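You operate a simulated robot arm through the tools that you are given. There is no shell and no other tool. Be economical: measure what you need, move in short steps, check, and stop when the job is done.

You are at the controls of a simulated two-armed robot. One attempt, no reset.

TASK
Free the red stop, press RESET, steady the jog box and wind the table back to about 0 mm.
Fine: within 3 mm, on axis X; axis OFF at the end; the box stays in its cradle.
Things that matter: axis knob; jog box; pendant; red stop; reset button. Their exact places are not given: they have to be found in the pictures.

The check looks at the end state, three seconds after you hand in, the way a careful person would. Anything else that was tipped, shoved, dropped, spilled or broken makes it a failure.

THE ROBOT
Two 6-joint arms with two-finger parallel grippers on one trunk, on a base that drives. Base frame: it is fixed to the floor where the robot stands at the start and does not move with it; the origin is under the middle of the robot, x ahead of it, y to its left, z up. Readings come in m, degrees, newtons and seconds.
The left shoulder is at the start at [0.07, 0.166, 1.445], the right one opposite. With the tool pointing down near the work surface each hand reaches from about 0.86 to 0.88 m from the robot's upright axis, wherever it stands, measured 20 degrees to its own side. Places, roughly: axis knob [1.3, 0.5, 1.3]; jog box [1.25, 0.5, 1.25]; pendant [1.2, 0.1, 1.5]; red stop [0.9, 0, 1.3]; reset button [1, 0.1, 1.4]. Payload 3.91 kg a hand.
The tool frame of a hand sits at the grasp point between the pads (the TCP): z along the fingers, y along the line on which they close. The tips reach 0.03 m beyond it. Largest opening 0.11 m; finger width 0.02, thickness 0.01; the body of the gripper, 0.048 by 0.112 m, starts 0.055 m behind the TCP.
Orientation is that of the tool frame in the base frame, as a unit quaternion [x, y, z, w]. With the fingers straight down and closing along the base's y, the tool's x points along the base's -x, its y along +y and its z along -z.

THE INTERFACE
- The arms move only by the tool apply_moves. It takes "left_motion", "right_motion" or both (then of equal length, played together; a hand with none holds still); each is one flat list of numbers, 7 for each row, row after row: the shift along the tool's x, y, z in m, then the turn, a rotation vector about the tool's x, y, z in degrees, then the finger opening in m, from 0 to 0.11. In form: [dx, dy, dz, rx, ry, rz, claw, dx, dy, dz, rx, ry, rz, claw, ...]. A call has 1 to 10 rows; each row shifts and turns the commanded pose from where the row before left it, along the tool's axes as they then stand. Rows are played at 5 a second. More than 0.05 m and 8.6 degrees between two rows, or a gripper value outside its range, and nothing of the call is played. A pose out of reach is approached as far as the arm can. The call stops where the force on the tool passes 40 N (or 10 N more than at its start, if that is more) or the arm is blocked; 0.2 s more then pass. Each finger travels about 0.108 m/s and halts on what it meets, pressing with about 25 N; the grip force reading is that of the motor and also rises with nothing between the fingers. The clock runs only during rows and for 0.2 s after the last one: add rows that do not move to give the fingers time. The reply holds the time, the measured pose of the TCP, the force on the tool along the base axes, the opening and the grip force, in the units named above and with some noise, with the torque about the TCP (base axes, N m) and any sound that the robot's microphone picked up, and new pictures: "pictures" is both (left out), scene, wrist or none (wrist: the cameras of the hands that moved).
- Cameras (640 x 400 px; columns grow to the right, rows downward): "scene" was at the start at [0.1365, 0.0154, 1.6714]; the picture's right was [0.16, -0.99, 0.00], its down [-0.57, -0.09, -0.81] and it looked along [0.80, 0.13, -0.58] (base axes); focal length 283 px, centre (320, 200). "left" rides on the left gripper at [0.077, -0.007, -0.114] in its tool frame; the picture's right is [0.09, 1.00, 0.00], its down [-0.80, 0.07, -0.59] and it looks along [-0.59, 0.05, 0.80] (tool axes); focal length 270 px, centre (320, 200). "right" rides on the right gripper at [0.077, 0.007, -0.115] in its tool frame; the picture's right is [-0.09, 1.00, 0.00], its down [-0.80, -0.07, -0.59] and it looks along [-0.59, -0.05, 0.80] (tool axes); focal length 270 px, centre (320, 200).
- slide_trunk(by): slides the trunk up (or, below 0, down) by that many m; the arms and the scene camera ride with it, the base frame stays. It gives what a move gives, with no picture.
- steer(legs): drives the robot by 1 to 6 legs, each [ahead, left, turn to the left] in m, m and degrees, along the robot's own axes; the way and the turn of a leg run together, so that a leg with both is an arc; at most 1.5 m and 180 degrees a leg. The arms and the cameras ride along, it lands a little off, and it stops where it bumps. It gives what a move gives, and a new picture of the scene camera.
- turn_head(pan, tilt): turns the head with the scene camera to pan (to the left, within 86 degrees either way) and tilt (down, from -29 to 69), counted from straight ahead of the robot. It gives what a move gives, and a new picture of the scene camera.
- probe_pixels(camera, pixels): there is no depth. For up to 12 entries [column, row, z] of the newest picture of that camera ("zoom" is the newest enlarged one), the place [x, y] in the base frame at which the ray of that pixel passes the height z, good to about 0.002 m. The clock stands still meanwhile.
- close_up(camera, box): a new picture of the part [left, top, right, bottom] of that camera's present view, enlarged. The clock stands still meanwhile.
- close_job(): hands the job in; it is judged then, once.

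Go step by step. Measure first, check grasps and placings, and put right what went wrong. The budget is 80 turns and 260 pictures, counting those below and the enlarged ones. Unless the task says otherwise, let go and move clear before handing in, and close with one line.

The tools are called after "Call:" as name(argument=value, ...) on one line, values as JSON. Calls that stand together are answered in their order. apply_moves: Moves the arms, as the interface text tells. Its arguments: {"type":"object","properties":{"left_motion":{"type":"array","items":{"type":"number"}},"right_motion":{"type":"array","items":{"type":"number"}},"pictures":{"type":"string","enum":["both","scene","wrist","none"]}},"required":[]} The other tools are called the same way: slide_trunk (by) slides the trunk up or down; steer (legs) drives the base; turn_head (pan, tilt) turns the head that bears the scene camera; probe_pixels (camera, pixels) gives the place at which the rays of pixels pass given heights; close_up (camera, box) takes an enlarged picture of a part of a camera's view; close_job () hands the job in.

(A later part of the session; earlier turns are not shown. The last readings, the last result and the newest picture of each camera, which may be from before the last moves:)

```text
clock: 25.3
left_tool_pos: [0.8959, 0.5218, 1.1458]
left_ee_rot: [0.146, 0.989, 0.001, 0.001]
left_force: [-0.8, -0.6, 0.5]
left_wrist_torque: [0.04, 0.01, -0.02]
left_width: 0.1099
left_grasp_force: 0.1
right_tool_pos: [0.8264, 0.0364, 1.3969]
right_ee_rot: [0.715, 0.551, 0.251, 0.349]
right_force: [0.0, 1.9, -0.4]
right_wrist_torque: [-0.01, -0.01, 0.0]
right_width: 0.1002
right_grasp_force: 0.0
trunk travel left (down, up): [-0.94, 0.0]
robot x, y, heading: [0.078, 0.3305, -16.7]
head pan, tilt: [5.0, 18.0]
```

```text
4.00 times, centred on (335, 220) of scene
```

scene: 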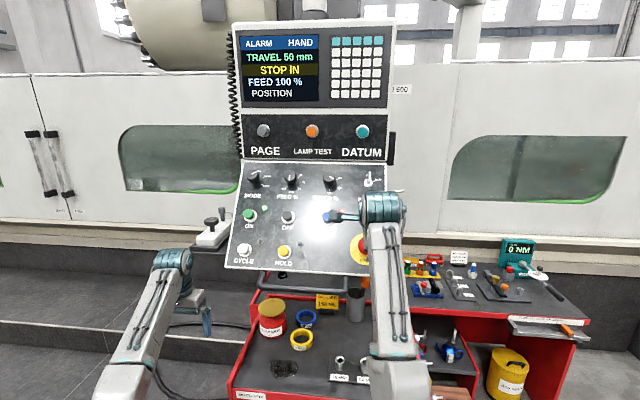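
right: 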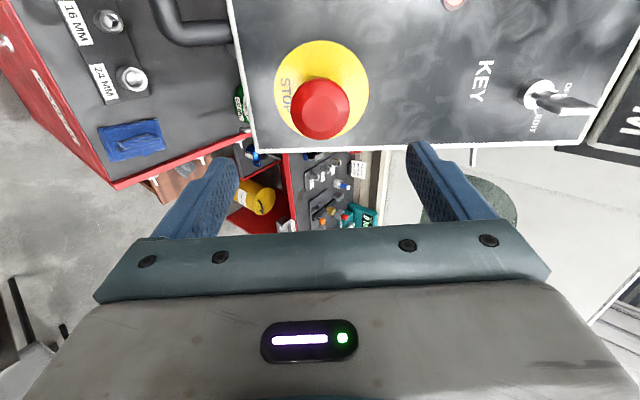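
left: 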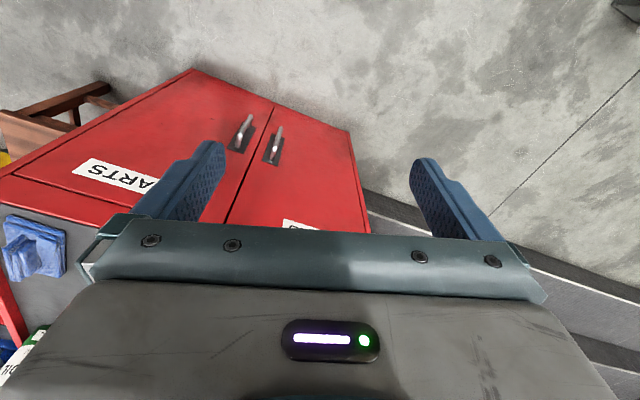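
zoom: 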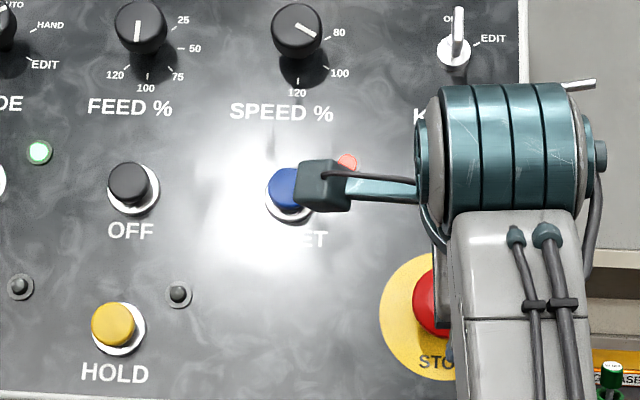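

RESET face is at about (1.027, 0.103, 1.375). I'll rotate the hand back, close the fingers, and inspect with the wrist camera before pressing.

Call:
apply_moves(right_motion=[0, 0, 0, 0, 0, -8.5, 0.11, 0, 0, 0, 0, 0, -8.5, 0.1, 0, 0, 0, 0, 0, -8.5, 0.08, 0, 0, 0, 0, 0, -8.5, 0.06, 0, 0, 0, 0, 0, -8.5, 0.04, 0, 0, 0, 0, 0, -8.5, 0.02, 0, 0, 0, 0, 0, -8.5, 0, 0, 0, 0, 0, 0, -8.5, 0, 0, 0, 0, 0, 0, -8.5, 0, 0, 0, 0, 0, 0, -8.5, 0], pictures="none")

Call:
apply_moves(right_motion=[-0.023, 0.03, 0.01, 0, 0, 0, 0, -0.023, 0.03, 0.01, 0, 0, -1, 0, -0.023, 0.03, 0.01, 0, 0, -1, 0, -0.023, 0.03, 0.01, 0, 0, 0, 0, 0, 0, 0, 0, 0, 0, 0], pictures="both")

```text
clock: 27.5
left_tool_pos: [0.8952, 0.5205, 1.1463]
left_ee_rot: [0.145, 0.989, 0.001, 0.001]
left_force: [0.1, -0.1, 0.1]
left_wrist_torque: [0.02, 0.02, 0.02]
left_width: 0.1098
left_grasp_force: 0.1
right_tool_pos: [0.8273, 0.0337, 1.3975]
right_ee_rot: [0.154, 0.89, -0.052, 0.427]
right_force: [-0.1, 1.0, 0.0]
right_wrist_torque: [-0.01, -0.03, 0.01]
right_width: 0.0
right_grasp_force: 25.4
trunk travel left (down, up): [-0.94, 0.0]
robot x, y, heading: [0.0749, 0.3249, -16.6]
head pan, tilt: [5.0, 18.0]
```

```text
clock: 28.7
left_tool_pos: [0.8948, 0.5218, 1.1459]
left_ee_rot: [0.145, 0.989, 0.0, 0.002]
left_force: [0.0, 0.0, 0.3]
left_wrist_torque: [0.0, -0.02, -0.02]
left_width: 0.1102
left_grasp_force: 0.1
right_tool_pos: [0.9502, 0.1136, 1.4497]
right_ee_rot: [0.139, 0.892, -0.058, 0.426]
right_force: [1.2, 0.1, -1.7]
right_wrist_torque: [0.01, 0.04, 0.03]
right_width: 0.0001
right_grasp_force: 25.4
right hand out of reach, approached as far as the arm can: row 4
trunk travel left (down, up): [-0.94, 0.0]
robot x, y, heading: [0.0768, 0.3311, -16.6]
head pan, tilt: [5.0, 18.0]
```

scene: 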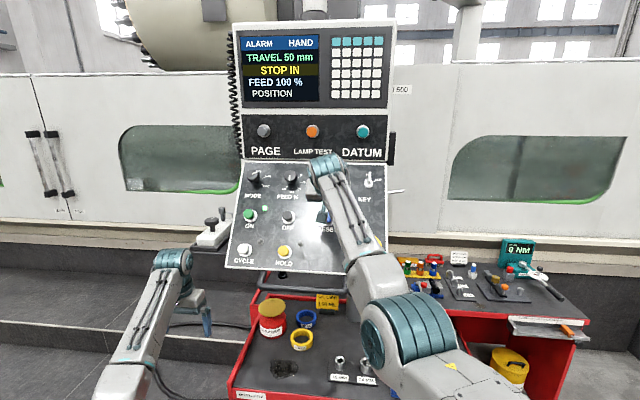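
right: 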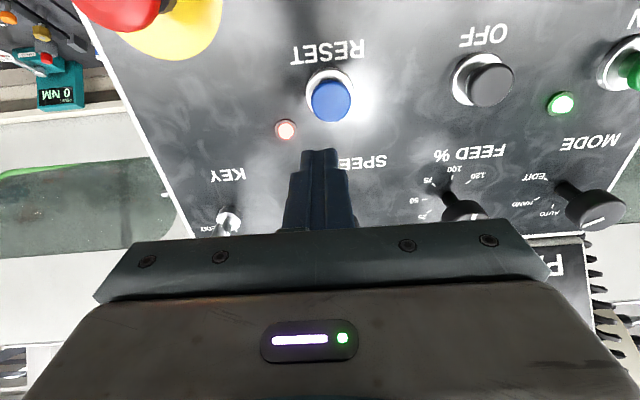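

RESET is at (331,100) in the wrist view, consistent with my estimate, but I'm near the arm's reach limit. I'll back the hand off, move the left hand further left, and drive forward 0.1 m.

Call:
apply_moves(right_motion=[0.025, 0.005, -0.02, 0, 0, 0, 0, 0.025, 0.005, -0.02, 0, 0, 0, 0, 0, 0, 0, 0, 0, 0, 0], left_motion=[0, 0.035, 0, 0, 0, 0, 0.11, 0, 0.035, 0, 0, 0, 0, 0.11, 0, 0, 0, 0, 0, 0, 0.11], pictures="none")

Call:
steer(legs=[[0.1, 0, 0]])

Call:
apply_moves(right_motion=[0, 0, 0, 0, 0, 0, 0], pictures="both")

```text
clock: 29.5
left_tool_pos: [0.9151, 0.5883, 1.1455]
left_ee_rot: [0.145, 0.989, 0.0, 0.001]
left_force: [-0.4, -0.5, -0.8]
left_wrist_torque: [0.03, 0.01, -0.04]
left_width: 0.1101
left_grasp_force: 0.0
right_tool_pos: [0.9159, 0.0948, 1.4409]
right_ee_rot: [0.14, 0.892, -0.058, 0.425]
right_force: [0.3, 0.7, -0.7]
right_wrist_torque: [0.01, 0.0, 0.02]
right_width: 0.0
right_grasp_force: 25.1
right hand out of reach, approached as far as the arm can: row 1, 2
trunk travel left (down, up): [-0.94, 0.0]
robot x, y, heading: [0.0755, 0.3254, -16.7]
head pan, tilt: [5.0, 18.0]
```

```text
clock: 30.6
left_tool_pos: [1.005, 0.564, 1.1518]
left_ee_rot: [0.145, 0.989, 0.0, 0.005]
left_force: [-0.2, 0.6, 0.1]
left_wrist_torque: [-0.02, -0.04, -0.02]
left_width: 0.11
left_grasp_force: 0.0
right_tool_pos: [1.001, 0.0697, 1.4483]
right_ee_rot: [0.139, 0.89, -0.058, 0.429]
right_force: [-1.2, 0.2, -0.5]
right_wrist_torque: [0.0, -0.01, 0.01]
right_width: 0.0
right_grasp_force: 24.9
trunk travel left (down, up): [-0.94, 0.0]
robot x, y, heading: [0.1738, 0.2995, -16.8]
head pan, tilt: [5.0, 18.0]
```

scene: 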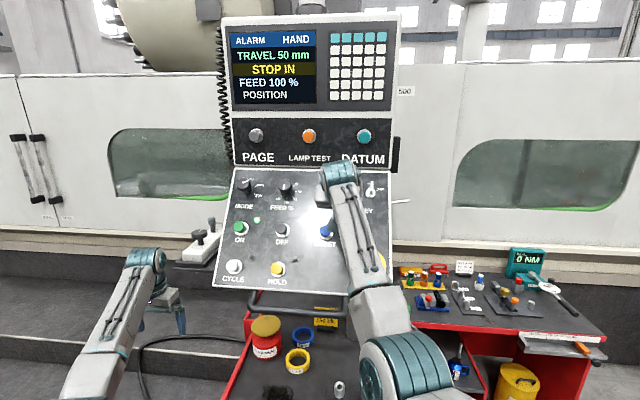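

```text
clock: 31.0
left_tool_pos: [1.013, 0.561, 1.1442]
left_ee_rot: [0.145, 0.989, 0.0, 0.0]
left_force: [-0.8, 0.4, 0.5]
left_wrist_torque: [-0.01, -0.03, 0.0]
left_width: 0.11
left_grasp_force: 0.1
right_tool_pos: [1.013, 0.0665, 1.4392]
right_ee_rot: [0.138, 0.893, -0.057, 0.425]
right_force: [0.2, 0.6, 0.4]
right_wrist_torque: [0.01, -0.01, -0.03]
right_width: 0.0002
right_grasp_force: 25.1
trunk travel left (down, up): [-0.94, 0.0]
robot x, y, heading: [0.1706, 0.3, -16.8]
head pan, tilt: [5.0, 18.0]
```

scene: 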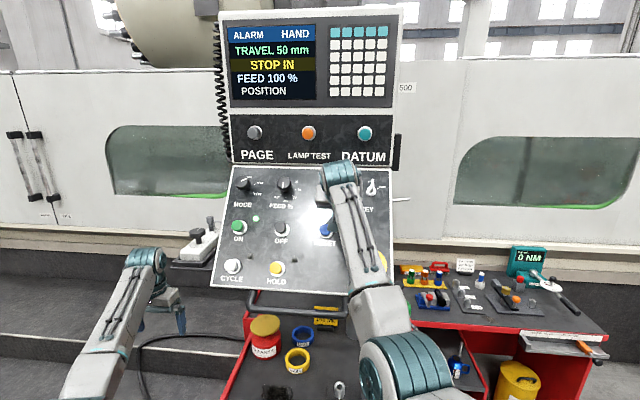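
right: 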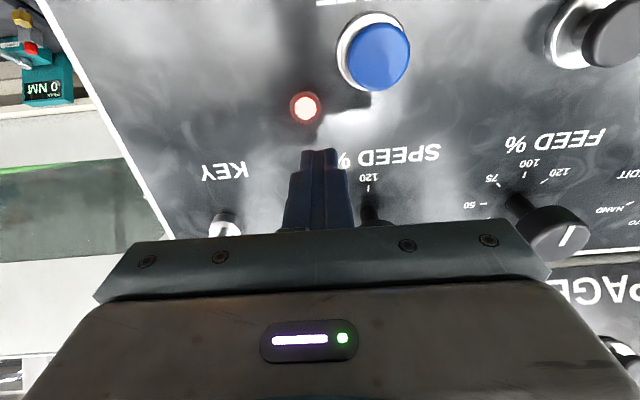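

RESET appears at (378,55). I'll shift x +0.051 and y +0.036 to line up the fingertips before pressing.

Call:
apply_moves(right_motion=[0.026, 0.018, -0.005, 0, 0, 0, 0, 0.025, 0.018, 0, 0, 0, 0, 0, 0, 0, 0, 0, 0, 0, 0], pictures="wrist")

Call:
close_up(camera="right", box=[220, 80, 420, 240])

```text
clock: 31.8
left_tool_pos: [1.01, 0.5616, 1.1456]
left_ee_rot: [0.145, 0.989, 0.001, 0.002]
left_force: [0.4, 0.5, 0.6]
left_wrist_torque: [0.03, -0.02, -0.01]
left_width: 0.11
left_grasp_force: 0.1
right_tool_pos: [1.01, 0.0639, 1.4154]
right_ee_rot: [0.138, 0.892, -0.057, 0.426]
right_force: [-0.8, 0.2, 0.4]
right_wrist_torque: [0.02, 0.01, -0.02]
right_width: 0.0001
right_grasp_force: 24.4
right hand out of reach, approached as far as the arm can: row 1, 2
trunk travel left (down, up): [-0.94, 0.0]
robot x, y, heading: [0.171, 0.2946, -16.5]
head pan, tilt: [5.0, 18.0]
```

right: 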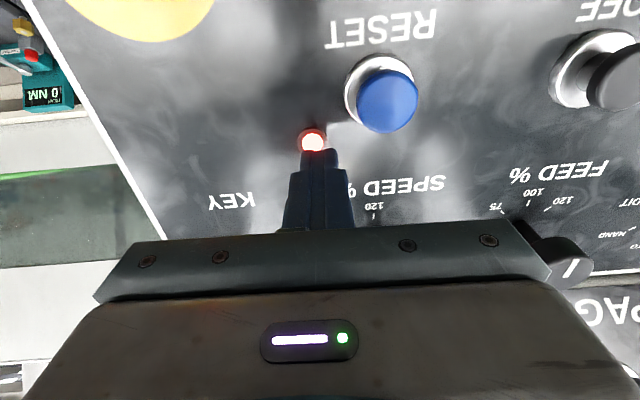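

```text
2.50 times, centred on (320, 160) of right
```

zoom: 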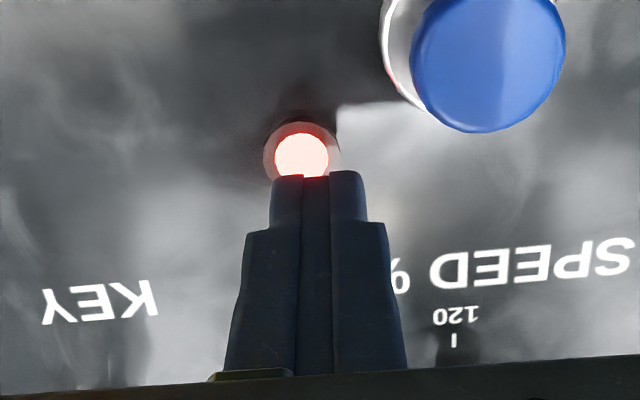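

The arm hits a limit at the midline, so I'll retract a bit, shift the hand right, and drive the base 0.1 m left.

Call:
apply_moves(right_motion=[0, -0.03, -0.025, 0, 0, 0, 0, 0, -0.03, -0.025, 0, 0, 0, 0, 0, 0, 0, 0, 0, 0, 0], pictures="none")

Call:
steer(legs=[[0, 0.1, 0]])

Call:
apply_moves(right_motion=[0, 0, 0, 0, 0, 0, 0], pictures="both")

```text
clock: 32.6
left_tool_pos: [1.0102, 0.5624, 1.1453]
left_ee_rot: [0.145, 0.989, 0.0, 0.001]
left_force: [-0.7, 1.3, 0.3]
left_wrist_torque: [-0.06, 0.02, -0.01]
left_width: 0.1101
left_grasp_force: 0.1
right_tool_pos: [0.9539, 0.0184, 1.4488]
right_ee_rot: [0.139, 0.892, -0.058, 0.426]
right_force: [0.1, 0.4, 0.2]
right_wrist_torque: [-0.02, 0.0, 0.0]
right_width: 0.0
right_grasp_force: 24.8
trunk travel left (down, up): [-0.94, 0.0]
robot x, y, heading: [0.1719, 0.2971, -16.8]
head pan, tilt: [5.0, 18.0]
```

```text
clock: 33.8
left_tool_pos: [1.0376, 0.6477, 1.1493]
left_ee_rot: [0.147, 0.989, 0.003, 0.002]
left_force: [0.3, -0.8, -0.9]
left_wrist_torque: [0.05, 0.0, 0.01]
left_width: 0.1097
left_grasp_force: 0.0
right_tool_pos: [0.9801, 0.1028, 1.4487]
right_ee_rot: [0.143, 0.891, -0.056, 0.426]
right_force: [0.1, -1.0, -0.5]
right_wrist_torque: [0.05, 0.01, 0.01]
right_width: 0.0
right_grasp_force: 24.8
trunk travel left (down, up): [-0.94, 0.0]
robot x, y, heading: [0.1993, 0.3896, -17.0]
head pan, tilt: [5.0, 18.0]
```

scene: 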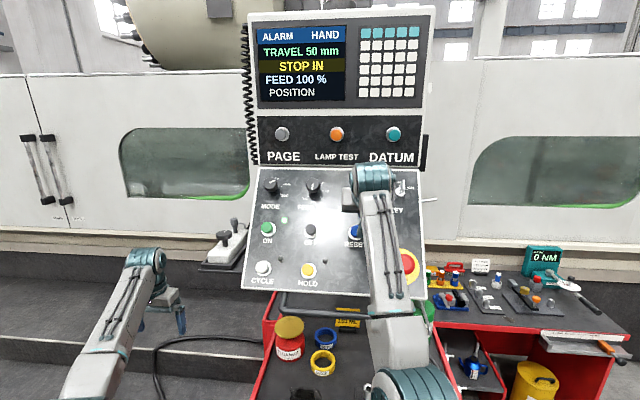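

```text
clock: 34.2
left_tool_pos: [1.0408, 0.6556, 1.1443]
left_ee_rot: [0.147, 0.989, 0.001, 0.001]
left_force: [-0.3, 0.3, 0.0]
left_wrist_torque: [0.0, -0.02, 0.01]
left_width: 0.11
left_grasp_force: 0.0
right_tool_pos: [0.9839, 0.1123, 1.4459]
right_ee_rot: [0.14, 0.892, -0.059, 0.425]
right_force: [-0.1, 0.3, -1.0]
right_wrist_torque: [-0.01, -0.04, 0.02]
right_width: 0.0
right_grasp_force: 25.1
trunk travel left (down, up): [-0.94, 0.0]
robot x, y, heading: [0.1993, 0.3933, -16.8]
head pan, tilt: [5.0, 18.0]
```

scene: 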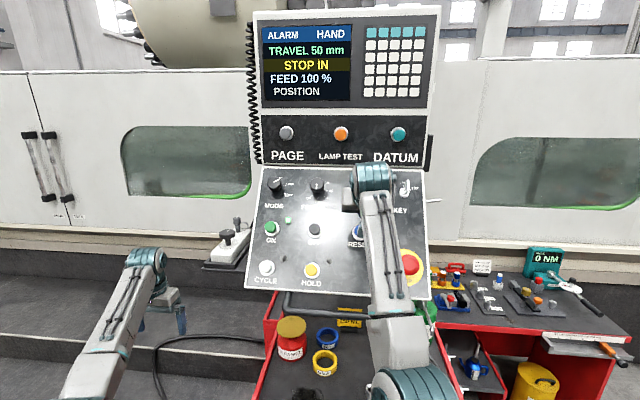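
right: 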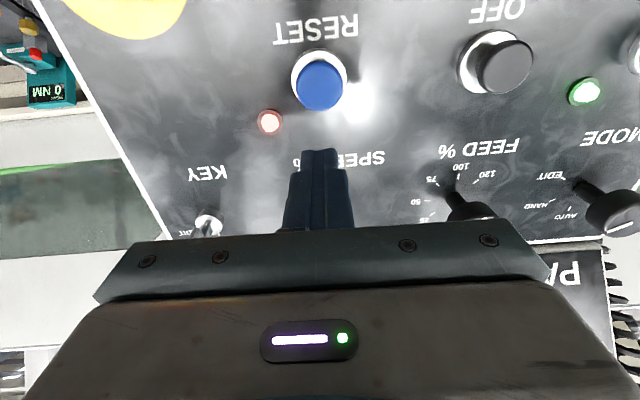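

RESET is now at (320,85), straight ahead. I'll shift x +0.03 and approach by 0.03.

Call:
apply_moves(right_motion=[0.015, 0, 0.01, 0, 0, 0, 0, 0.015, 0, 0.01, 0, 0, 0, 0, 0, 0, 0.01, 0, 0, 0, 0, 0, 0, 0, 0, 0, 0, 0], pictures="wrist")

Call:
close_up(camera="right", box=[220, 80, 420, 240])

```text
clock: 35.2
left_tool_pos: [1.0395, 0.6535, 1.1452]
left_ee_rot: [0.146, 0.989, 0.001, 0.002]
left_force: [-0.1, -1.0, -0.6]
left_wrist_torque: [-0.02, -0.01, 0.0]
left_width: 0.1099
left_grasp_force: 0.0
right_tool_pos: [0.9868, 0.1093, 1.4053]
right_ee_rot: [0.14, 0.892, -0.059, 0.426]
right_force: [0.0, -0.1, -0.2]
right_wrist_torque: [0.01, 0.01, -0.02]
right_width: 0.0
right_grasp_force: 25.2
trunk travel left (down, up): [-0.94, 0.0]
robot x, y, heading: [0.1984, 0.3945, -16.8]
head pan, tilt: [5.0, 18.0]
```

right: 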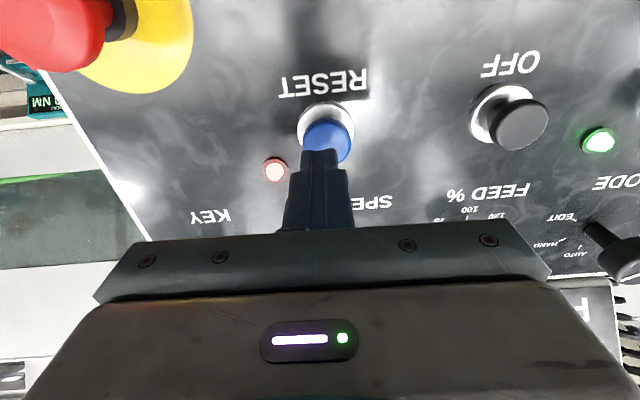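

```text
2.50 times, centred on (320, 160) of right
```

zoom: 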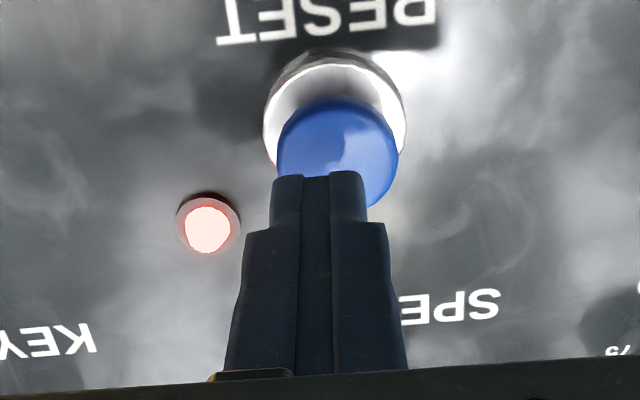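

The fingertips are aligned with the blue cap (327,141). I'll nudge and press in small steps, hold, then back off.

Call:
apply_moves(right_motion=[0.003, 0.003, 0.01, 0, 0, 0, 0, 0, 0, 0.007, 0, 0, 0, 0, 0, 0, 0.004, 0, 0, 0, 0, 0, 0, 0.004, 0, 0, 0, 0, 0, 0, 0.003, 0, 0, 0, 0, 0, 0, 0.003, 0, 0, 0, 0, 0, 0, 0, 0, 0, 0, 0], pictures="both")

```text
clock: 36.8
left_tool_pos: [1.039, 0.654, 1.1452]
left_ee_rot: [0.147, 0.989, 0.0, 0.002]
left_force: [0.0, -0.4, -0.7]
left_wrist_torque: [0.0, -0.01, -0.01]
left_width: 0.1099
left_grasp_force: 0.0
right_tool_pos: [1.0082, 0.1061, 1.3838]
right_ee_rot: [0.14, 0.892, -0.058, 0.426]
right_force: [-1.1, 0.0, 3.2]
right_wrist_torque: [-0.03, -0.06, -0.02]
right_width: 0.0001
right_grasp_force: 25.6
trunk travel left (down, up): [-0.94, 0.0]
robot x, y, heading: [0.2003, 0.3927, -16.6]
head pan, tilt: [5.0, 18.0]
heard: click
```

scene: 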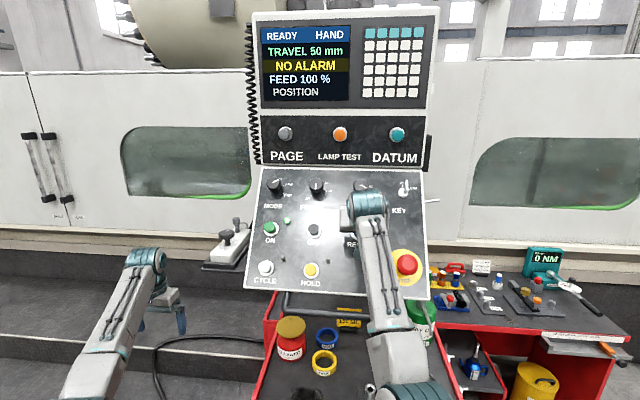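
right: 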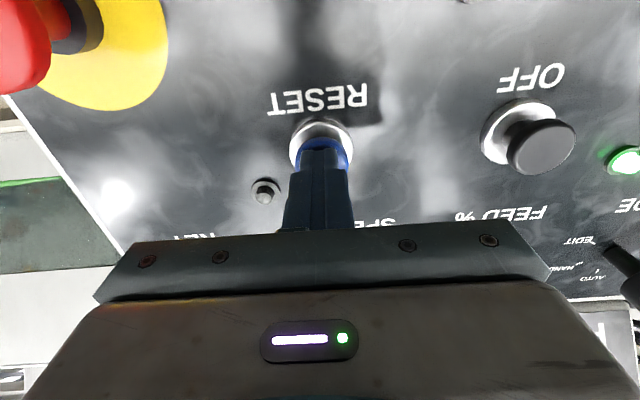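

READY / NO ALARM, with a click heard: the stop is freed and RESET is done. I'll retract the right hand and look closely at the jog box.

Call:
apply_moves(right_motion=[0, 0, -0.03, 0, 0, 0, 0, 0, 0, -0.04, 0, 0, 0, 0, 0, 0, -0.05, 0, 0, 0, 0, 0, -0.04, 0, 0, 0, 0, 0, 0, -0.04, 0, 0, 0, 0, 0, 0, 0, 0, 0, 0, 0, 0], pictures="none")

Call:
turn_head(pan=20, tilt=25)

Call:
close_up(camera="scene", box=[280, 130, 440, 230])

```text
clock: 38.2
left_tool_pos: [1.0397, 0.6547, 1.1455]
left_ee_rot: [0.147, 0.989, 0.0, 0.002]
left_force: [-0.2, 0.0, -0.3]
left_wrist_torque: [-0.06, -0.02, 0.01]
left_width: 0.1101
left_grasp_force: 0.1
right_tool_pos: [0.8979, 0.0439, 1.4616]
right_ee_rot: [0.141, 0.892, -0.059, 0.427]
right_force: [0.4, 0.0, -1.4]
right_wrist_torque: [-0.01, 0.04, -0.04]
right_width: 0.0002
right_grasp_force: 25.3
right hand out of reach, approached as far as the arm can: row 3
trunk travel left (down, up): [-0.94, 0.0]
robot x, y, heading: [0.1982, 0.3924, -16.8]
head pan, tilt: [5.0, 18.0]
```

```text
clock: 39.0
left_tool_pos: [1.0391, 0.6546, 1.1454]
left_ee_rot: [0.146, 0.989, -0.001, 0.001]
left_force: [0.3, -1.1, 0.2]
left_wrist_torque: [0.04, -0.04, 0.0]
left_width: 0.11
left_grasp_force: 0.1
right_tool_pos: [0.8986, 0.0441, 1.4614]
right_ee_rot: [0.14, 0.892, -0.059, 0.426]
right_force: [-0.7, 1.0, -0.6]
right_wrist_torque: [0.0, -0.02, -0.03]
right_width: 0.0001
right_grasp_force: 25.1
trunk travel left (down, up): [-0.94, 0.0]
robot x, y, heading: [0.2015, 0.3944, -16.7]
head pan, tilt: [20.0, 25.0]
```

scene: 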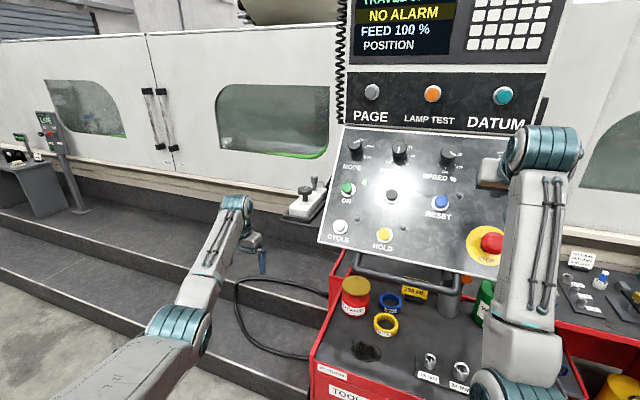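

```text
4.00 times, centred on (360, 180) of scene
```

zoom: 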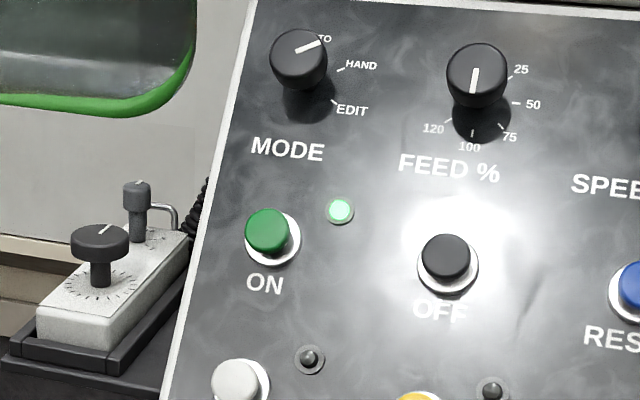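

I need to know how much room is on the left before driving that way.

Call:
turn_head(pan=70, tilt=45)

Call:
turn_head(pan=20, tilt=35)

```text
clock: 40.1
left_tool_pos: [1.0387, 0.6537, 1.146]
left_ee_rot: [0.147, 0.989, 0.0, 0.002]
left_force: [0.6, -0.3, -0.4]
left_wrist_torque: [0.04, 0.01, -0.01]
left_width: 0.1102
left_grasp_force: 0.0
right_tool_pos: [0.8995, 0.0432, 1.4608]
right_ee_rot: [0.14, 0.892, -0.058, 0.426]
right_force: [-0.5, -0.2, -0.7]
right_wrist_torque: [0.01, 0.0, 0.02]
right_width: 0.0
right_grasp_force: 25.2
trunk travel left (down, up): [-0.94, 0.0]
robot x, y, heading: [0.2014, 0.3929, -16.8]
head pan, tilt: [70.0, 45.0]
```

scene: 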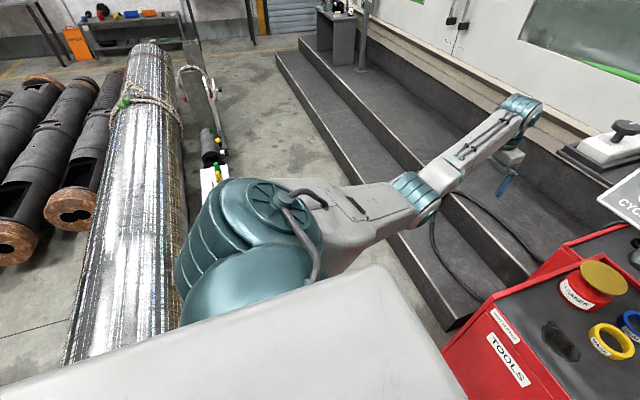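

```text
clock: 41.3
left_tool_pos: [1.0396, 0.6536, 1.1451]
left_ee_rot: [0.147, 0.989, 0.0, 0.001]
left_force: [-0.6, 0.2, 0.1]
left_wrist_torque: [0.03, 0.01, 0.0]
left_width: 0.1099
left_grasp_force: 0.1
right_tool_pos: [0.8988, 0.0421, 1.4611]
right_ee_rot: [0.14, 0.892, -0.058, 0.426]
right_force: [-0.3, -0.9, -0.1]
right_wrist_torque: [-0.01, 0.05, 0.01]
right_width: 0.0
right_grasp_force: 24.6
trunk travel left (down, up): [-0.94, 0.0]
robot x, y, heading: [0.2032, 0.3918, -17.0]
head pan, tilt: [20.0, 35.0]
```

scene: 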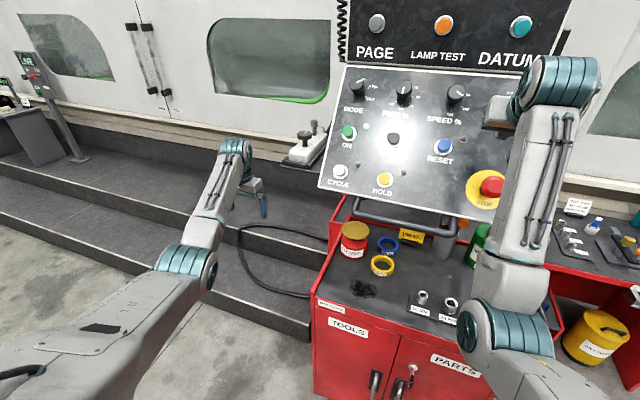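

I'd like to stand near (0.35, 0.70) so both hands reach the box from the front. I'll check the roller's clearance on the left first.

Call:
turn_head(pan=60, tilt=30)

Call:
turn_head(pan=86, tilt=40)

```text
clock: 42.4
left_tool_pos: [1.0405, 0.654, 1.146]
left_ee_rot: [0.147, 0.989, 0.0, 0.001]
left_force: [-0.3, -0.2, 0.5]
left_wrist_torque: [0.04, 0.0, 0.02]
left_width: 0.11
left_grasp_force: 0.0
right_tool_pos: [0.8992, 0.0437, 1.4612]
right_ee_rot: [0.14, 0.892, -0.058, 0.426]
right_force: [0.6, 0.5, 0.0]
right_wrist_torque: [-0.02, -0.03, 0.02]
right_width: 0.0
right_grasp_force: 24.9
trunk travel left (down, up): [-0.94, 0.0]
robot x, y, heading: [0.1984, 0.3912, -16.9]
head pan, tilt: [60.0, 30.0]
```

scene: 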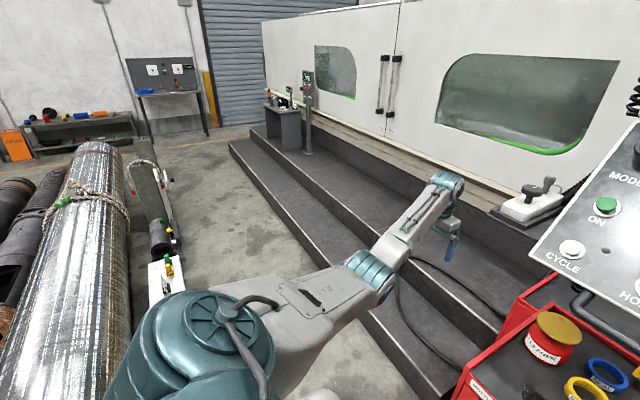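

```text
clock: 43.3
left_tool_pos: [1.0392, 0.6531, 1.146]
left_ee_rot: [0.147, 0.989, 0.0, 0.002]
left_force: [-1.0, 0.5, -1.1]
left_wrist_torque: [-0.02, 0.0, -0.01]
left_width: 0.1097
left_grasp_force: 0.0
right_tool_pos: [0.8993, 0.0425, 1.4605]
right_ee_rot: [0.14, 0.892, -0.058, 0.426]
right_force: [-0.3, -0.1, 1.1]
right_wrist_torque: [0.0, -0.01, 0.02]
right_width: 0.0001
right_grasp_force: 25.4
trunk travel left (down, up): [-0.94, 0.0]
robot x, y, heading: [0.199, 0.392, -16.7]
head pan, tilt: [85.9, 40.0]
```

scene: 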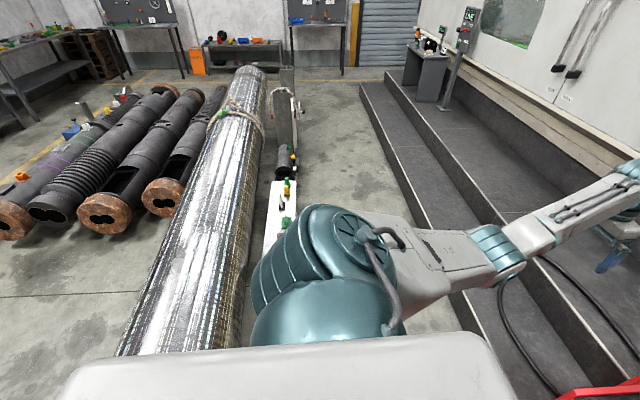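

Call:
probe_pixels(camera="scene", pixels=[[240, 330, 0], [240, 330, 0.4], [258, 150, 0], [258, 150, 0.4], [120, 350, 0], [120, 350, 0.4], [272, 255, 0], [272, 255, 0.4], [430, 245, 0], [450, 300, 0], [480, 340, 0], [290, 185, 0]])

Call:
close_up(camera="scene", box=[100, 60, 420, 360])

```text
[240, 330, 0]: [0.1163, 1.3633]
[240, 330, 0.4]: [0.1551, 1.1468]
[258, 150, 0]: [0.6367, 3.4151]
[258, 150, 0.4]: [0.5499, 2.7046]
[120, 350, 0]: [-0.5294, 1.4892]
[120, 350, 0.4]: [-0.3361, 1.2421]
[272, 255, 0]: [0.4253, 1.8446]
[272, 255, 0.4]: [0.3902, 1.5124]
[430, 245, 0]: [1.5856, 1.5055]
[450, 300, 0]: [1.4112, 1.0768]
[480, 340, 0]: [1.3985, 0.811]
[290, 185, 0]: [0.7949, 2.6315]
```

```text
1.33 times, centred on (260, 210) of scene
```

zoom: 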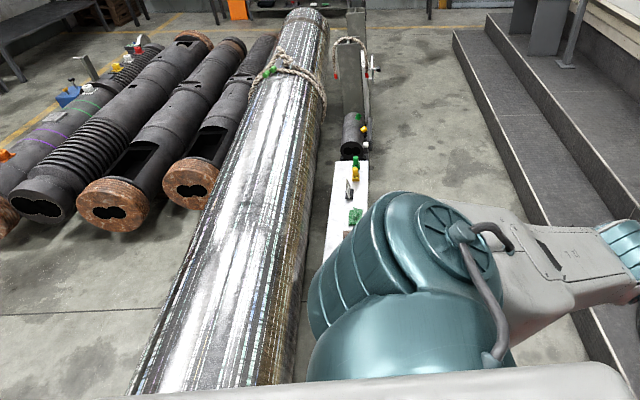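

The roller's right edge runs at about x=0.1 at y=1.2, so I'll creep left along the panel plane with a small forward component.

Call:
steer(legs=[[0.03, 0.16, 0]])

Call:
steer(legs=[[0.03, 0.14, 0]])

Call:
turn_head(pan=5, tilt=30)

Call:
close_up(camera="scene", box=[300, 100, 460, 220])

```text
clock: 44.7
left_tool_pos: [1.1133, 0.7963, 1.1479]
left_ee_rot: [0.145, 0.989, 0.002, 0.002]
left_force: [-0.4, 0.7, -0.4]
left_wrist_torque: [0.04, -0.02, -0.02]
left_width: 0.1099
left_grasp_force: 0.0
right_tool_pos: [0.972, 0.1847, 1.4603]
right_ee_rot: [0.14, 0.892, -0.057, 0.425]
right_force: [0.3, -0.8, 0.8]
right_wrist_torque: [0.01, -0.01, -0.01]
right_width: 0.0002
right_grasp_force: 25.1
trunk travel left (down, up): [-0.94, 0.0]
robot x, y, heading: [0.2752, 0.5401, -16.6]
head pan, tilt: [85.9, 40.0]
```

scene: 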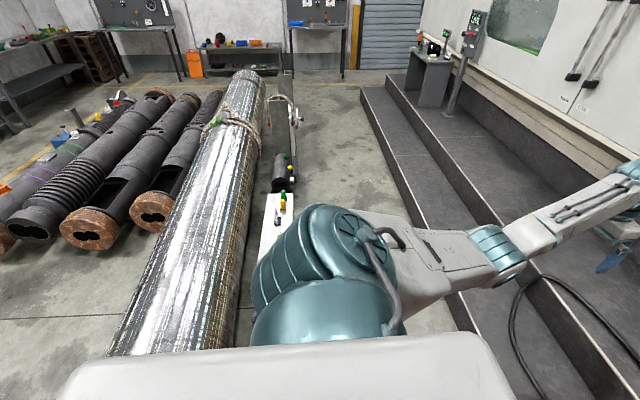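

```text
clock: 46.0
left_tool_pos: [1.1804, 0.9148, 1.147]
left_ee_rot: [0.149, 0.989, 0.001, 0.002]
left_force: [-0.6, -1.2, 0.3]
left_wrist_torque: [0.01, 0.01, 0.0]
left_width: 0.11
left_grasp_force: 0.1
right_tool_pos: [1.0378, 0.3042, 1.4602]
right_ee_rot: [0.141, 0.891, -0.057, 0.427]
right_force: [-1.3, -0.8, 0.8]
right_wrist_torque: [0.0, -0.01, 0.02]
right_width: 0.0001
right_grasp_force: 25.8
trunk travel left (down, up): [-0.94, 0.0]
robot x, y, heading: [0.3432, 0.66, -16.9]
head pan, tilt: [85.9, 40.0]
```

scene: 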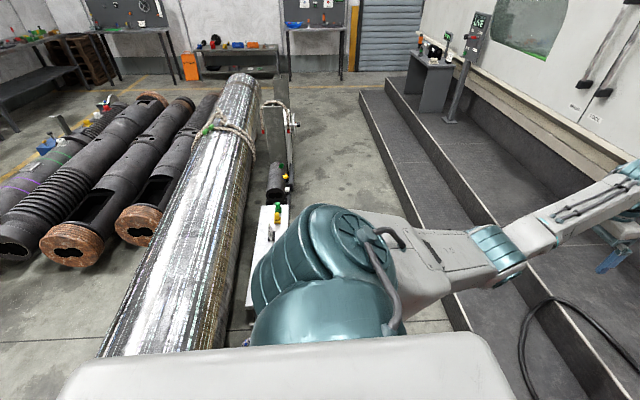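

```text
clock: 47.6
left_tool_pos: [1.1839, 0.9185, 1.1443]
left_ee_rot: [0.148, 0.989, 0.0, 0.001]
left_force: [-0.1, -0.1, -0.2]
left_wrist_torque: [0.02, 0.01, 0.0]
left_width: 0.1103
left_grasp_force: 0.2
right_tool_pos: [1.0419, 0.308, 1.4608]
right_ee_rot: [0.14, 0.892, -0.059, 0.426]
right_force: [-0.7, 0.4, -0.1]
right_wrist_torque: [0.03, -0.01, 0.02]
right_width: 0.0
right_grasp_force: 25.1
trunk travel left (down, up): [-0.94, 0.0]
robot x, y, heading: [0.3432, 0.6564, -16.7]
head pan, tilt: [5.0, 30.0]
```

scene: 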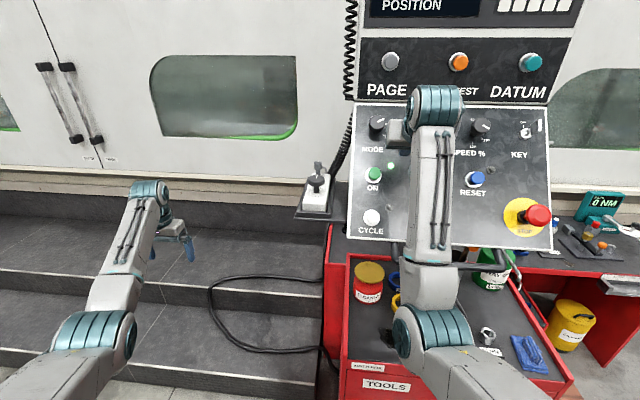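

```text
3.33 times, centred on (380, 160) of scene
```

zoom: 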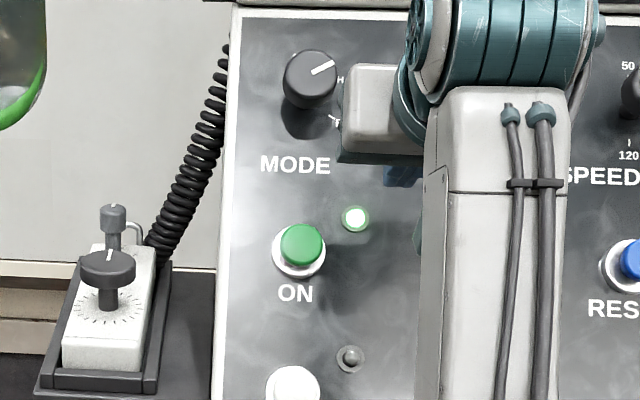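

Now I look straight along the box: wheel near (316,181), axis knob near (318,167). I'll zoom and probe for stereo.

Call:
close_up(camera="scene", box=[285, 150, 349, 225])

Call:
probe_pixels(camera="scene", pixels=[[316, 181, 1.3], [316, 181, 1.33], [318, 166, 1.3], [318, 166, 1.35], [304, 202, 1.22], [304, 202, 1.26], [328, 204, 1.22], [328, 204, 1.26], [298, 212, 1.2], [335, 218, 1.2]])

```text
5.33 times, centred on (317, 188) of scene
```

zoom: 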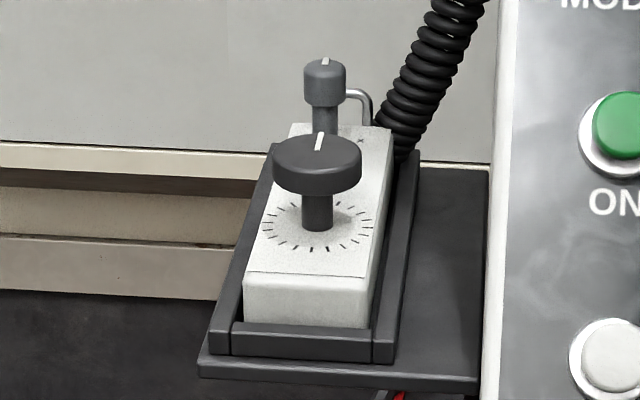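

```text
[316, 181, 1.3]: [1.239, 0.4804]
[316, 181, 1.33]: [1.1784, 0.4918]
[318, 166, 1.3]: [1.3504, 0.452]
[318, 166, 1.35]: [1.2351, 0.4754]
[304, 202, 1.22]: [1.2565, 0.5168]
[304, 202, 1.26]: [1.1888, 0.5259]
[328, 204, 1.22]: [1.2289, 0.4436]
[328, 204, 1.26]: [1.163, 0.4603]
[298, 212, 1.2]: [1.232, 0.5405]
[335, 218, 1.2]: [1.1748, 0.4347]
```

The box axis lies along my heading, with the wheel at about (1.206,0.487,1.313), the axis knob at about (1.317,0.459,1.314) and the box front at about (1.156,0.50,1.275). I'll shift 0.09 m left so both arms reach.

Call:
steer(legs=[[0, 0.09, 0]])

Call:
apply_moves(left_motion=[-0.03, -0.03, -0.03, 0, -4, 0, 0.11, -0.03, -0.04, -0.03, 0, -4, 0, 0.11, -0.02, -0.045, -0.03, 0, -4, 0, 0.11, 0, -0.045, -0.04, 0, -4, 0, 0.11, 0, -0.03, -0.04, 0, -4, 0, 0.11, 0, 0, -0.04, 0, 0, 0, 0.11, 0, 0, -0.04, 0, 0, 0, 0.11], pictures="both")

```text
clock: 48.7
left_tool_pos: [1.2067, 0.9941, 1.1499]
left_ee_rot: [0.149, 0.989, 0.003, 0.002]
left_force: [-0.7, -0.6, 0.9]
left_wrist_torque: [0.11, -0.02, -0.04]
left_width: 0.1102
left_grasp_force: 0.1
right_tool_pos: [1.0629, 0.3815, 1.4616]
right_ee_rot: [0.143, 0.891, -0.056, 0.426]
right_force: [0.7, -1.7, -0.3]
right_wrist_torque: [0.03, -0.02, 0.06]
right_width: 0.0003
right_grasp_force: 25.8
trunk travel left (down, up): [-0.94, 0.0]
robot x, y, heading: [0.3696, 0.7425, -17.1]
head pan, tilt: [5.0, 30.0]
```

scene: 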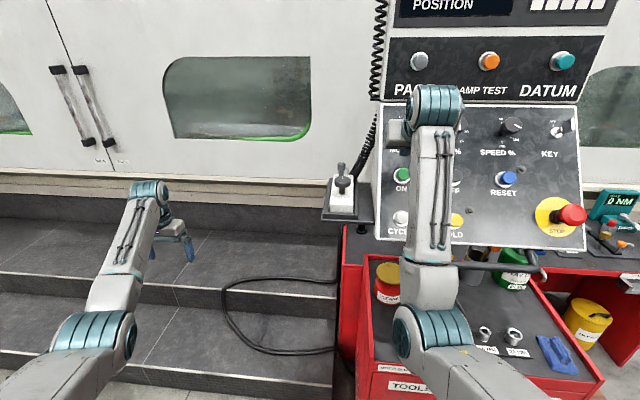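

```text
refused: row 1 steps farther than a row can; nothing moved
```

Now I'll bring the left hand up and over toward the box in legal steps.

Call:
apply_moves(left_motion=[-0.012, -0.03, -0.03, 0, -2, 0, 0.11, -0.012, -0.03, -0.03, 0, -2, 0, 0.11, -0.012, -0.03, -0.03, 0, -2, 0, 0.11, -0.01, -0.03, -0.03, 0, -2, 0, 0.11, -0.01, -0.03, -0.03, 0, -2, 0, 0.11, 0, -0.03, -0.03, 0, 0, 0, 0.11, 0, -0.03, -0.03, 0, 0, 0, 0.11, 0, -0.03, -0.02, 0, 0, 0, 0.11, 0, -0.03, -0.02, 0, 0, 0, 0.11], pictures="both")

```text
clock: 50.7
left_tool_pos: [1.2112, 0.7198, 1.3801]
left_ee_rot: [0.148, 0.985, -0.013, 0.088]
left_force: [-0.3, -0.3, 0.8]
left_wrist_torque: [-0.01, -0.02, 0.0]
left_width: 0.11
left_grasp_force: 0.1
left hand out of reach, approached as far as the arm can: row 5, 6, 7, 8, 9
right_tool_pos: [1.0657, 0.3886, 1.4616]
right_ee_rot: [0.142, 0.892, -0.058, 0.426]
right_force: [0.8, -0.1, 0.0]
right_wrist_torque: [0.01, 0.0, 0.05]
right_width: 0.0001
right_grasp_force: 25.1
trunk travel left (down, up): [-0.94, 0.0]
robot x, y, heading: [0.3699, 0.7417, -16.8]
head pan, tilt: [5.0, 30.0]
```

scene: 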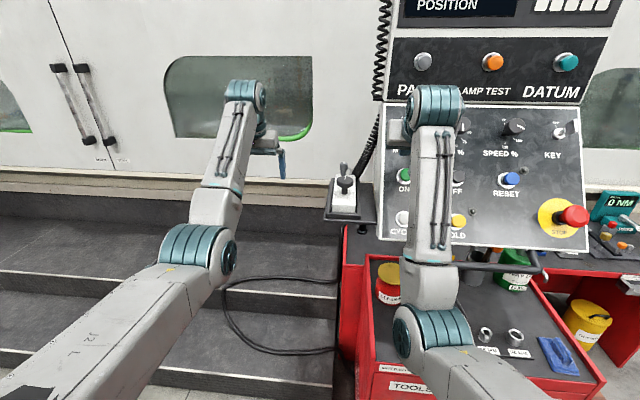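
left: 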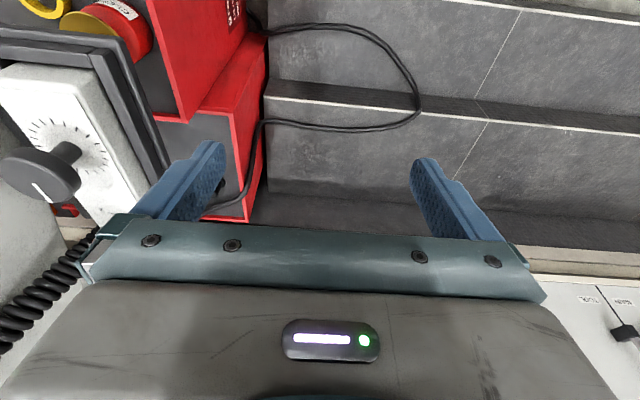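

The wheel and box show at the left of the left wrist view. I'll move the left hand 0.16 m to the right for a centred view.

Call:
apply_moves(left_motion=[0.005, -0.04, -0.01, 0, 0, 0, 0.11, 0.005, -0.04, -0.01, 0, 0, 0, 0.11, 0.005, -0.04, 0, 0, 0, 0, 0.11, 0, -0.04, 0, 0, 0, 0, 0.11, 0, 0, 0, 0, 0, 0, 0.11], pictures="both")

Call:
close_up(camera="left", box=[180, 0, 460, 220])

```text
clock: 51.9
left_tool_pos: [1.1559, 0.5726, 1.3942]
left_ee_rot: [0.149, 0.985, -0.014, 0.088]
left_force: [-0.5, -1.0, -0.9]
left_wrist_torque: [0.04, 0.02, 0.01]
left_width: 0.1102
left_grasp_force: 0.0
left hand out of reach, approached as far as the arm can: row 1, 2
right_tool_pos: [1.0666, 0.3909, 1.4616]
right_ee_rot: [0.142, 0.892, -0.06, 0.426]
right_force: [0.1, -0.3, -0.4]
right_wrist_torque: [0.01, 0.02, -0.04]
right_width: 0.0001
right_grasp_force: 25.1
trunk travel left (down, up): [-0.94, 0.0]
robot x, y, heading: [0.3673, 0.7465, -16.8]
head pan, tilt: [5.0, 30.0]
```

scene: 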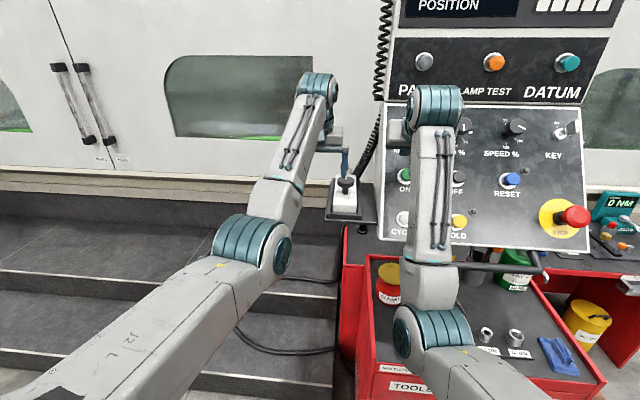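
left: 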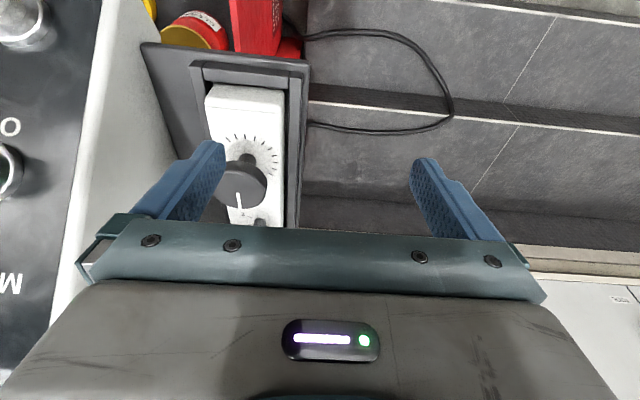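

```text
1.82 times, centred on (320, 110) of left
```

zoom: 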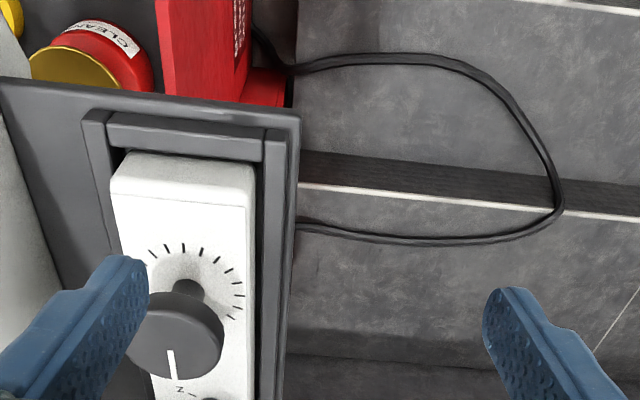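

Good view: box, wheel (white mark toward the machine) and a "Z" label. I'll centre over the box and tilt to see the axis knob and its labels.

Call:
apply_moves(left_motion=[0, -0.02, -0.005, 0, -6, 0, 0.09, 0, -0.02, -0.005, 0, -6, 0, 0.08, 0, -0.015, -0.005, 0, -6, 0, 0.08, 0, 0, -0.005, 0, -6, 0, 0.08, 0, 0, 0, 0, 0, 0, 0.08], pictures="both")

Call:
close_up(camera="left", box=[220, 80, 420, 240])

```text
clock: 53.1
left_tool_pos: [1.1343, 0.5225, 1.4137]
left_ee_rot: [0.142, 0.945, -0.044, 0.291]
left_force: [-0.2, 0.2, 0.3]
left_wrist_torque: [-0.02, -0.03, -0.01]
left_width: 0.0798
left_grasp_force: 0.1
right_tool_pos: [1.0655, 0.391, 1.4615]
right_ee_rot: [0.141, 0.892, -0.059, 0.426]
right_force: [0.5, 0.8, 0.5]
right_wrist_torque: [0.04, -0.02, -0.01]
right_width: 0.0001
right_grasp_force: 25.3
trunk travel left (down, up): [-0.94, 0.0]
robot x, y, heading: [0.372, 0.7462, -16.9]
head pan, tilt: [5.0, 30.0]
```

scene: 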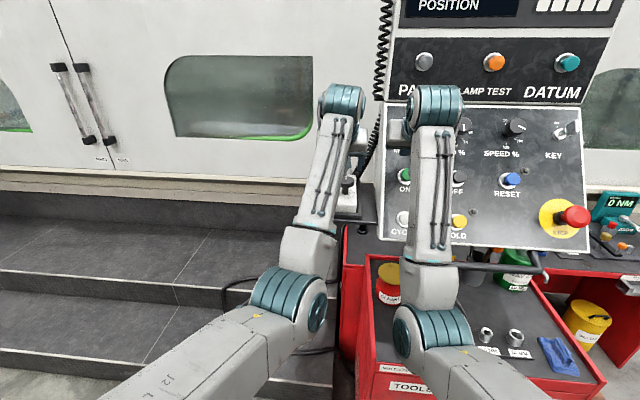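
left: 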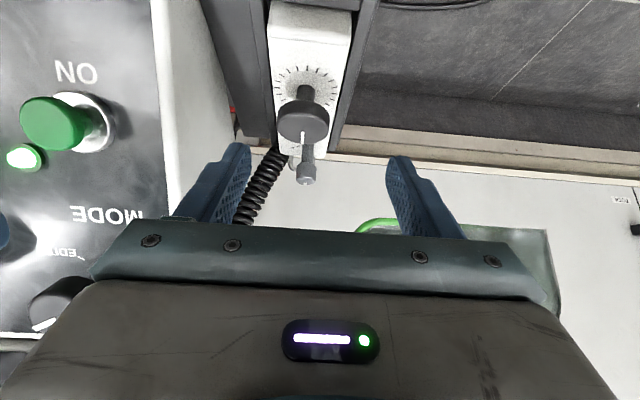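

```text
2.50 times, centred on (320, 160) of left
```

zoom: 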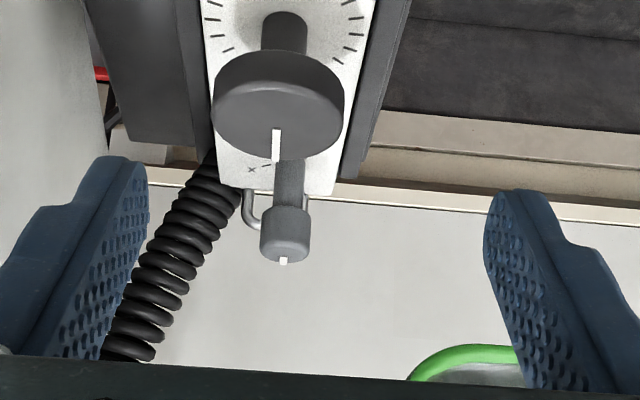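

The knob's white mark points to the machine, with "X" on its pendant side. To work over the axis knob I need to stand closer, so I'll retract the right hand and drive forward 0.08.

Call:
apply_moves(right_motion=[0, -0.03, -0.02, 0, 0, 0, 0, 0, -0.03, -0.02, 0, 0, 0, 0, 0, -0.03, -0.02, 0, 0, 0, 0, 0, 0, -0.02, 0, 0, 0, 0, 0, 0, 0, 0, 0, 0, 0], pictures="none")

Call:
steer(legs=[[0.08, 0, 0]])

```text
clock: 54.3
left_tool_pos: [1.1333, 0.5224, 1.4134]
left_ee_rot: [0.142, 0.945, -0.045, 0.29]
left_force: [0.6, -0.1, -0.3]
left_wrist_torque: [-0.02, 0.01, 0.0]
left_width: 0.0799
left_grasp_force: 0.0
right_tool_pos: [0.9801, 0.3236, 1.5121]
right_ee_rot: [0.141, 0.892, -0.06, 0.426]
right_force: [-0.3, -0.8, -0.1]
right_wrist_torque: [0.01, 0.05, -0.01]
right_width: 0.0
right_grasp_force: 25.2
trunk travel left (down, up): [-0.94, 0.0]
robot x, y, heading: [0.3646, 0.7466, -16.9]
head pan, tilt: [5.0, 30.0]
```

```text
clock: 55.3
left_tool_pos: [1.1959, 0.5018, 1.4213]
left_ee_rot: [0.142, 0.943, -0.045, 0.296]
left_force: [-1.1, 0.7, 0.1]
left_wrist_torque: [-0.01, -0.02, -0.04]
left_width: 0.0799
left_grasp_force: 0.0
right_tool_pos: [1.0407, 0.3038, 1.5181]
right_ee_rot: [0.141, 0.889, -0.06, 0.431]
right_force: [-0.7, 0.3, 0.2]
right_wrist_torque: [-0.05, -0.01, 0.0]
right_width: 0.0
right_grasp_force: 25.2
trunk travel left (down, up): [-0.94, 0.0]
robot x, y, heading: [0.4458, 0.7211, -17.0]
head pan, tilt: [5.0, 30.0]
```

scene: 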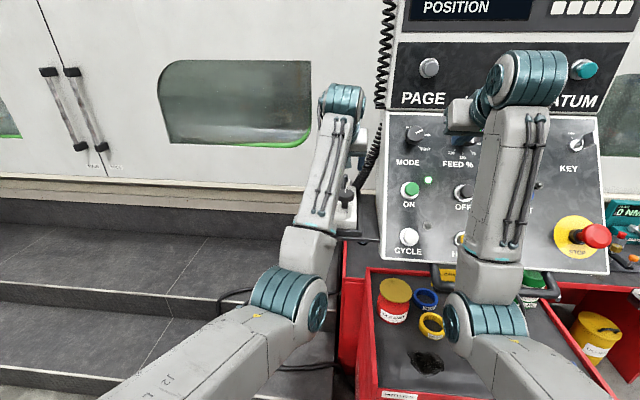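

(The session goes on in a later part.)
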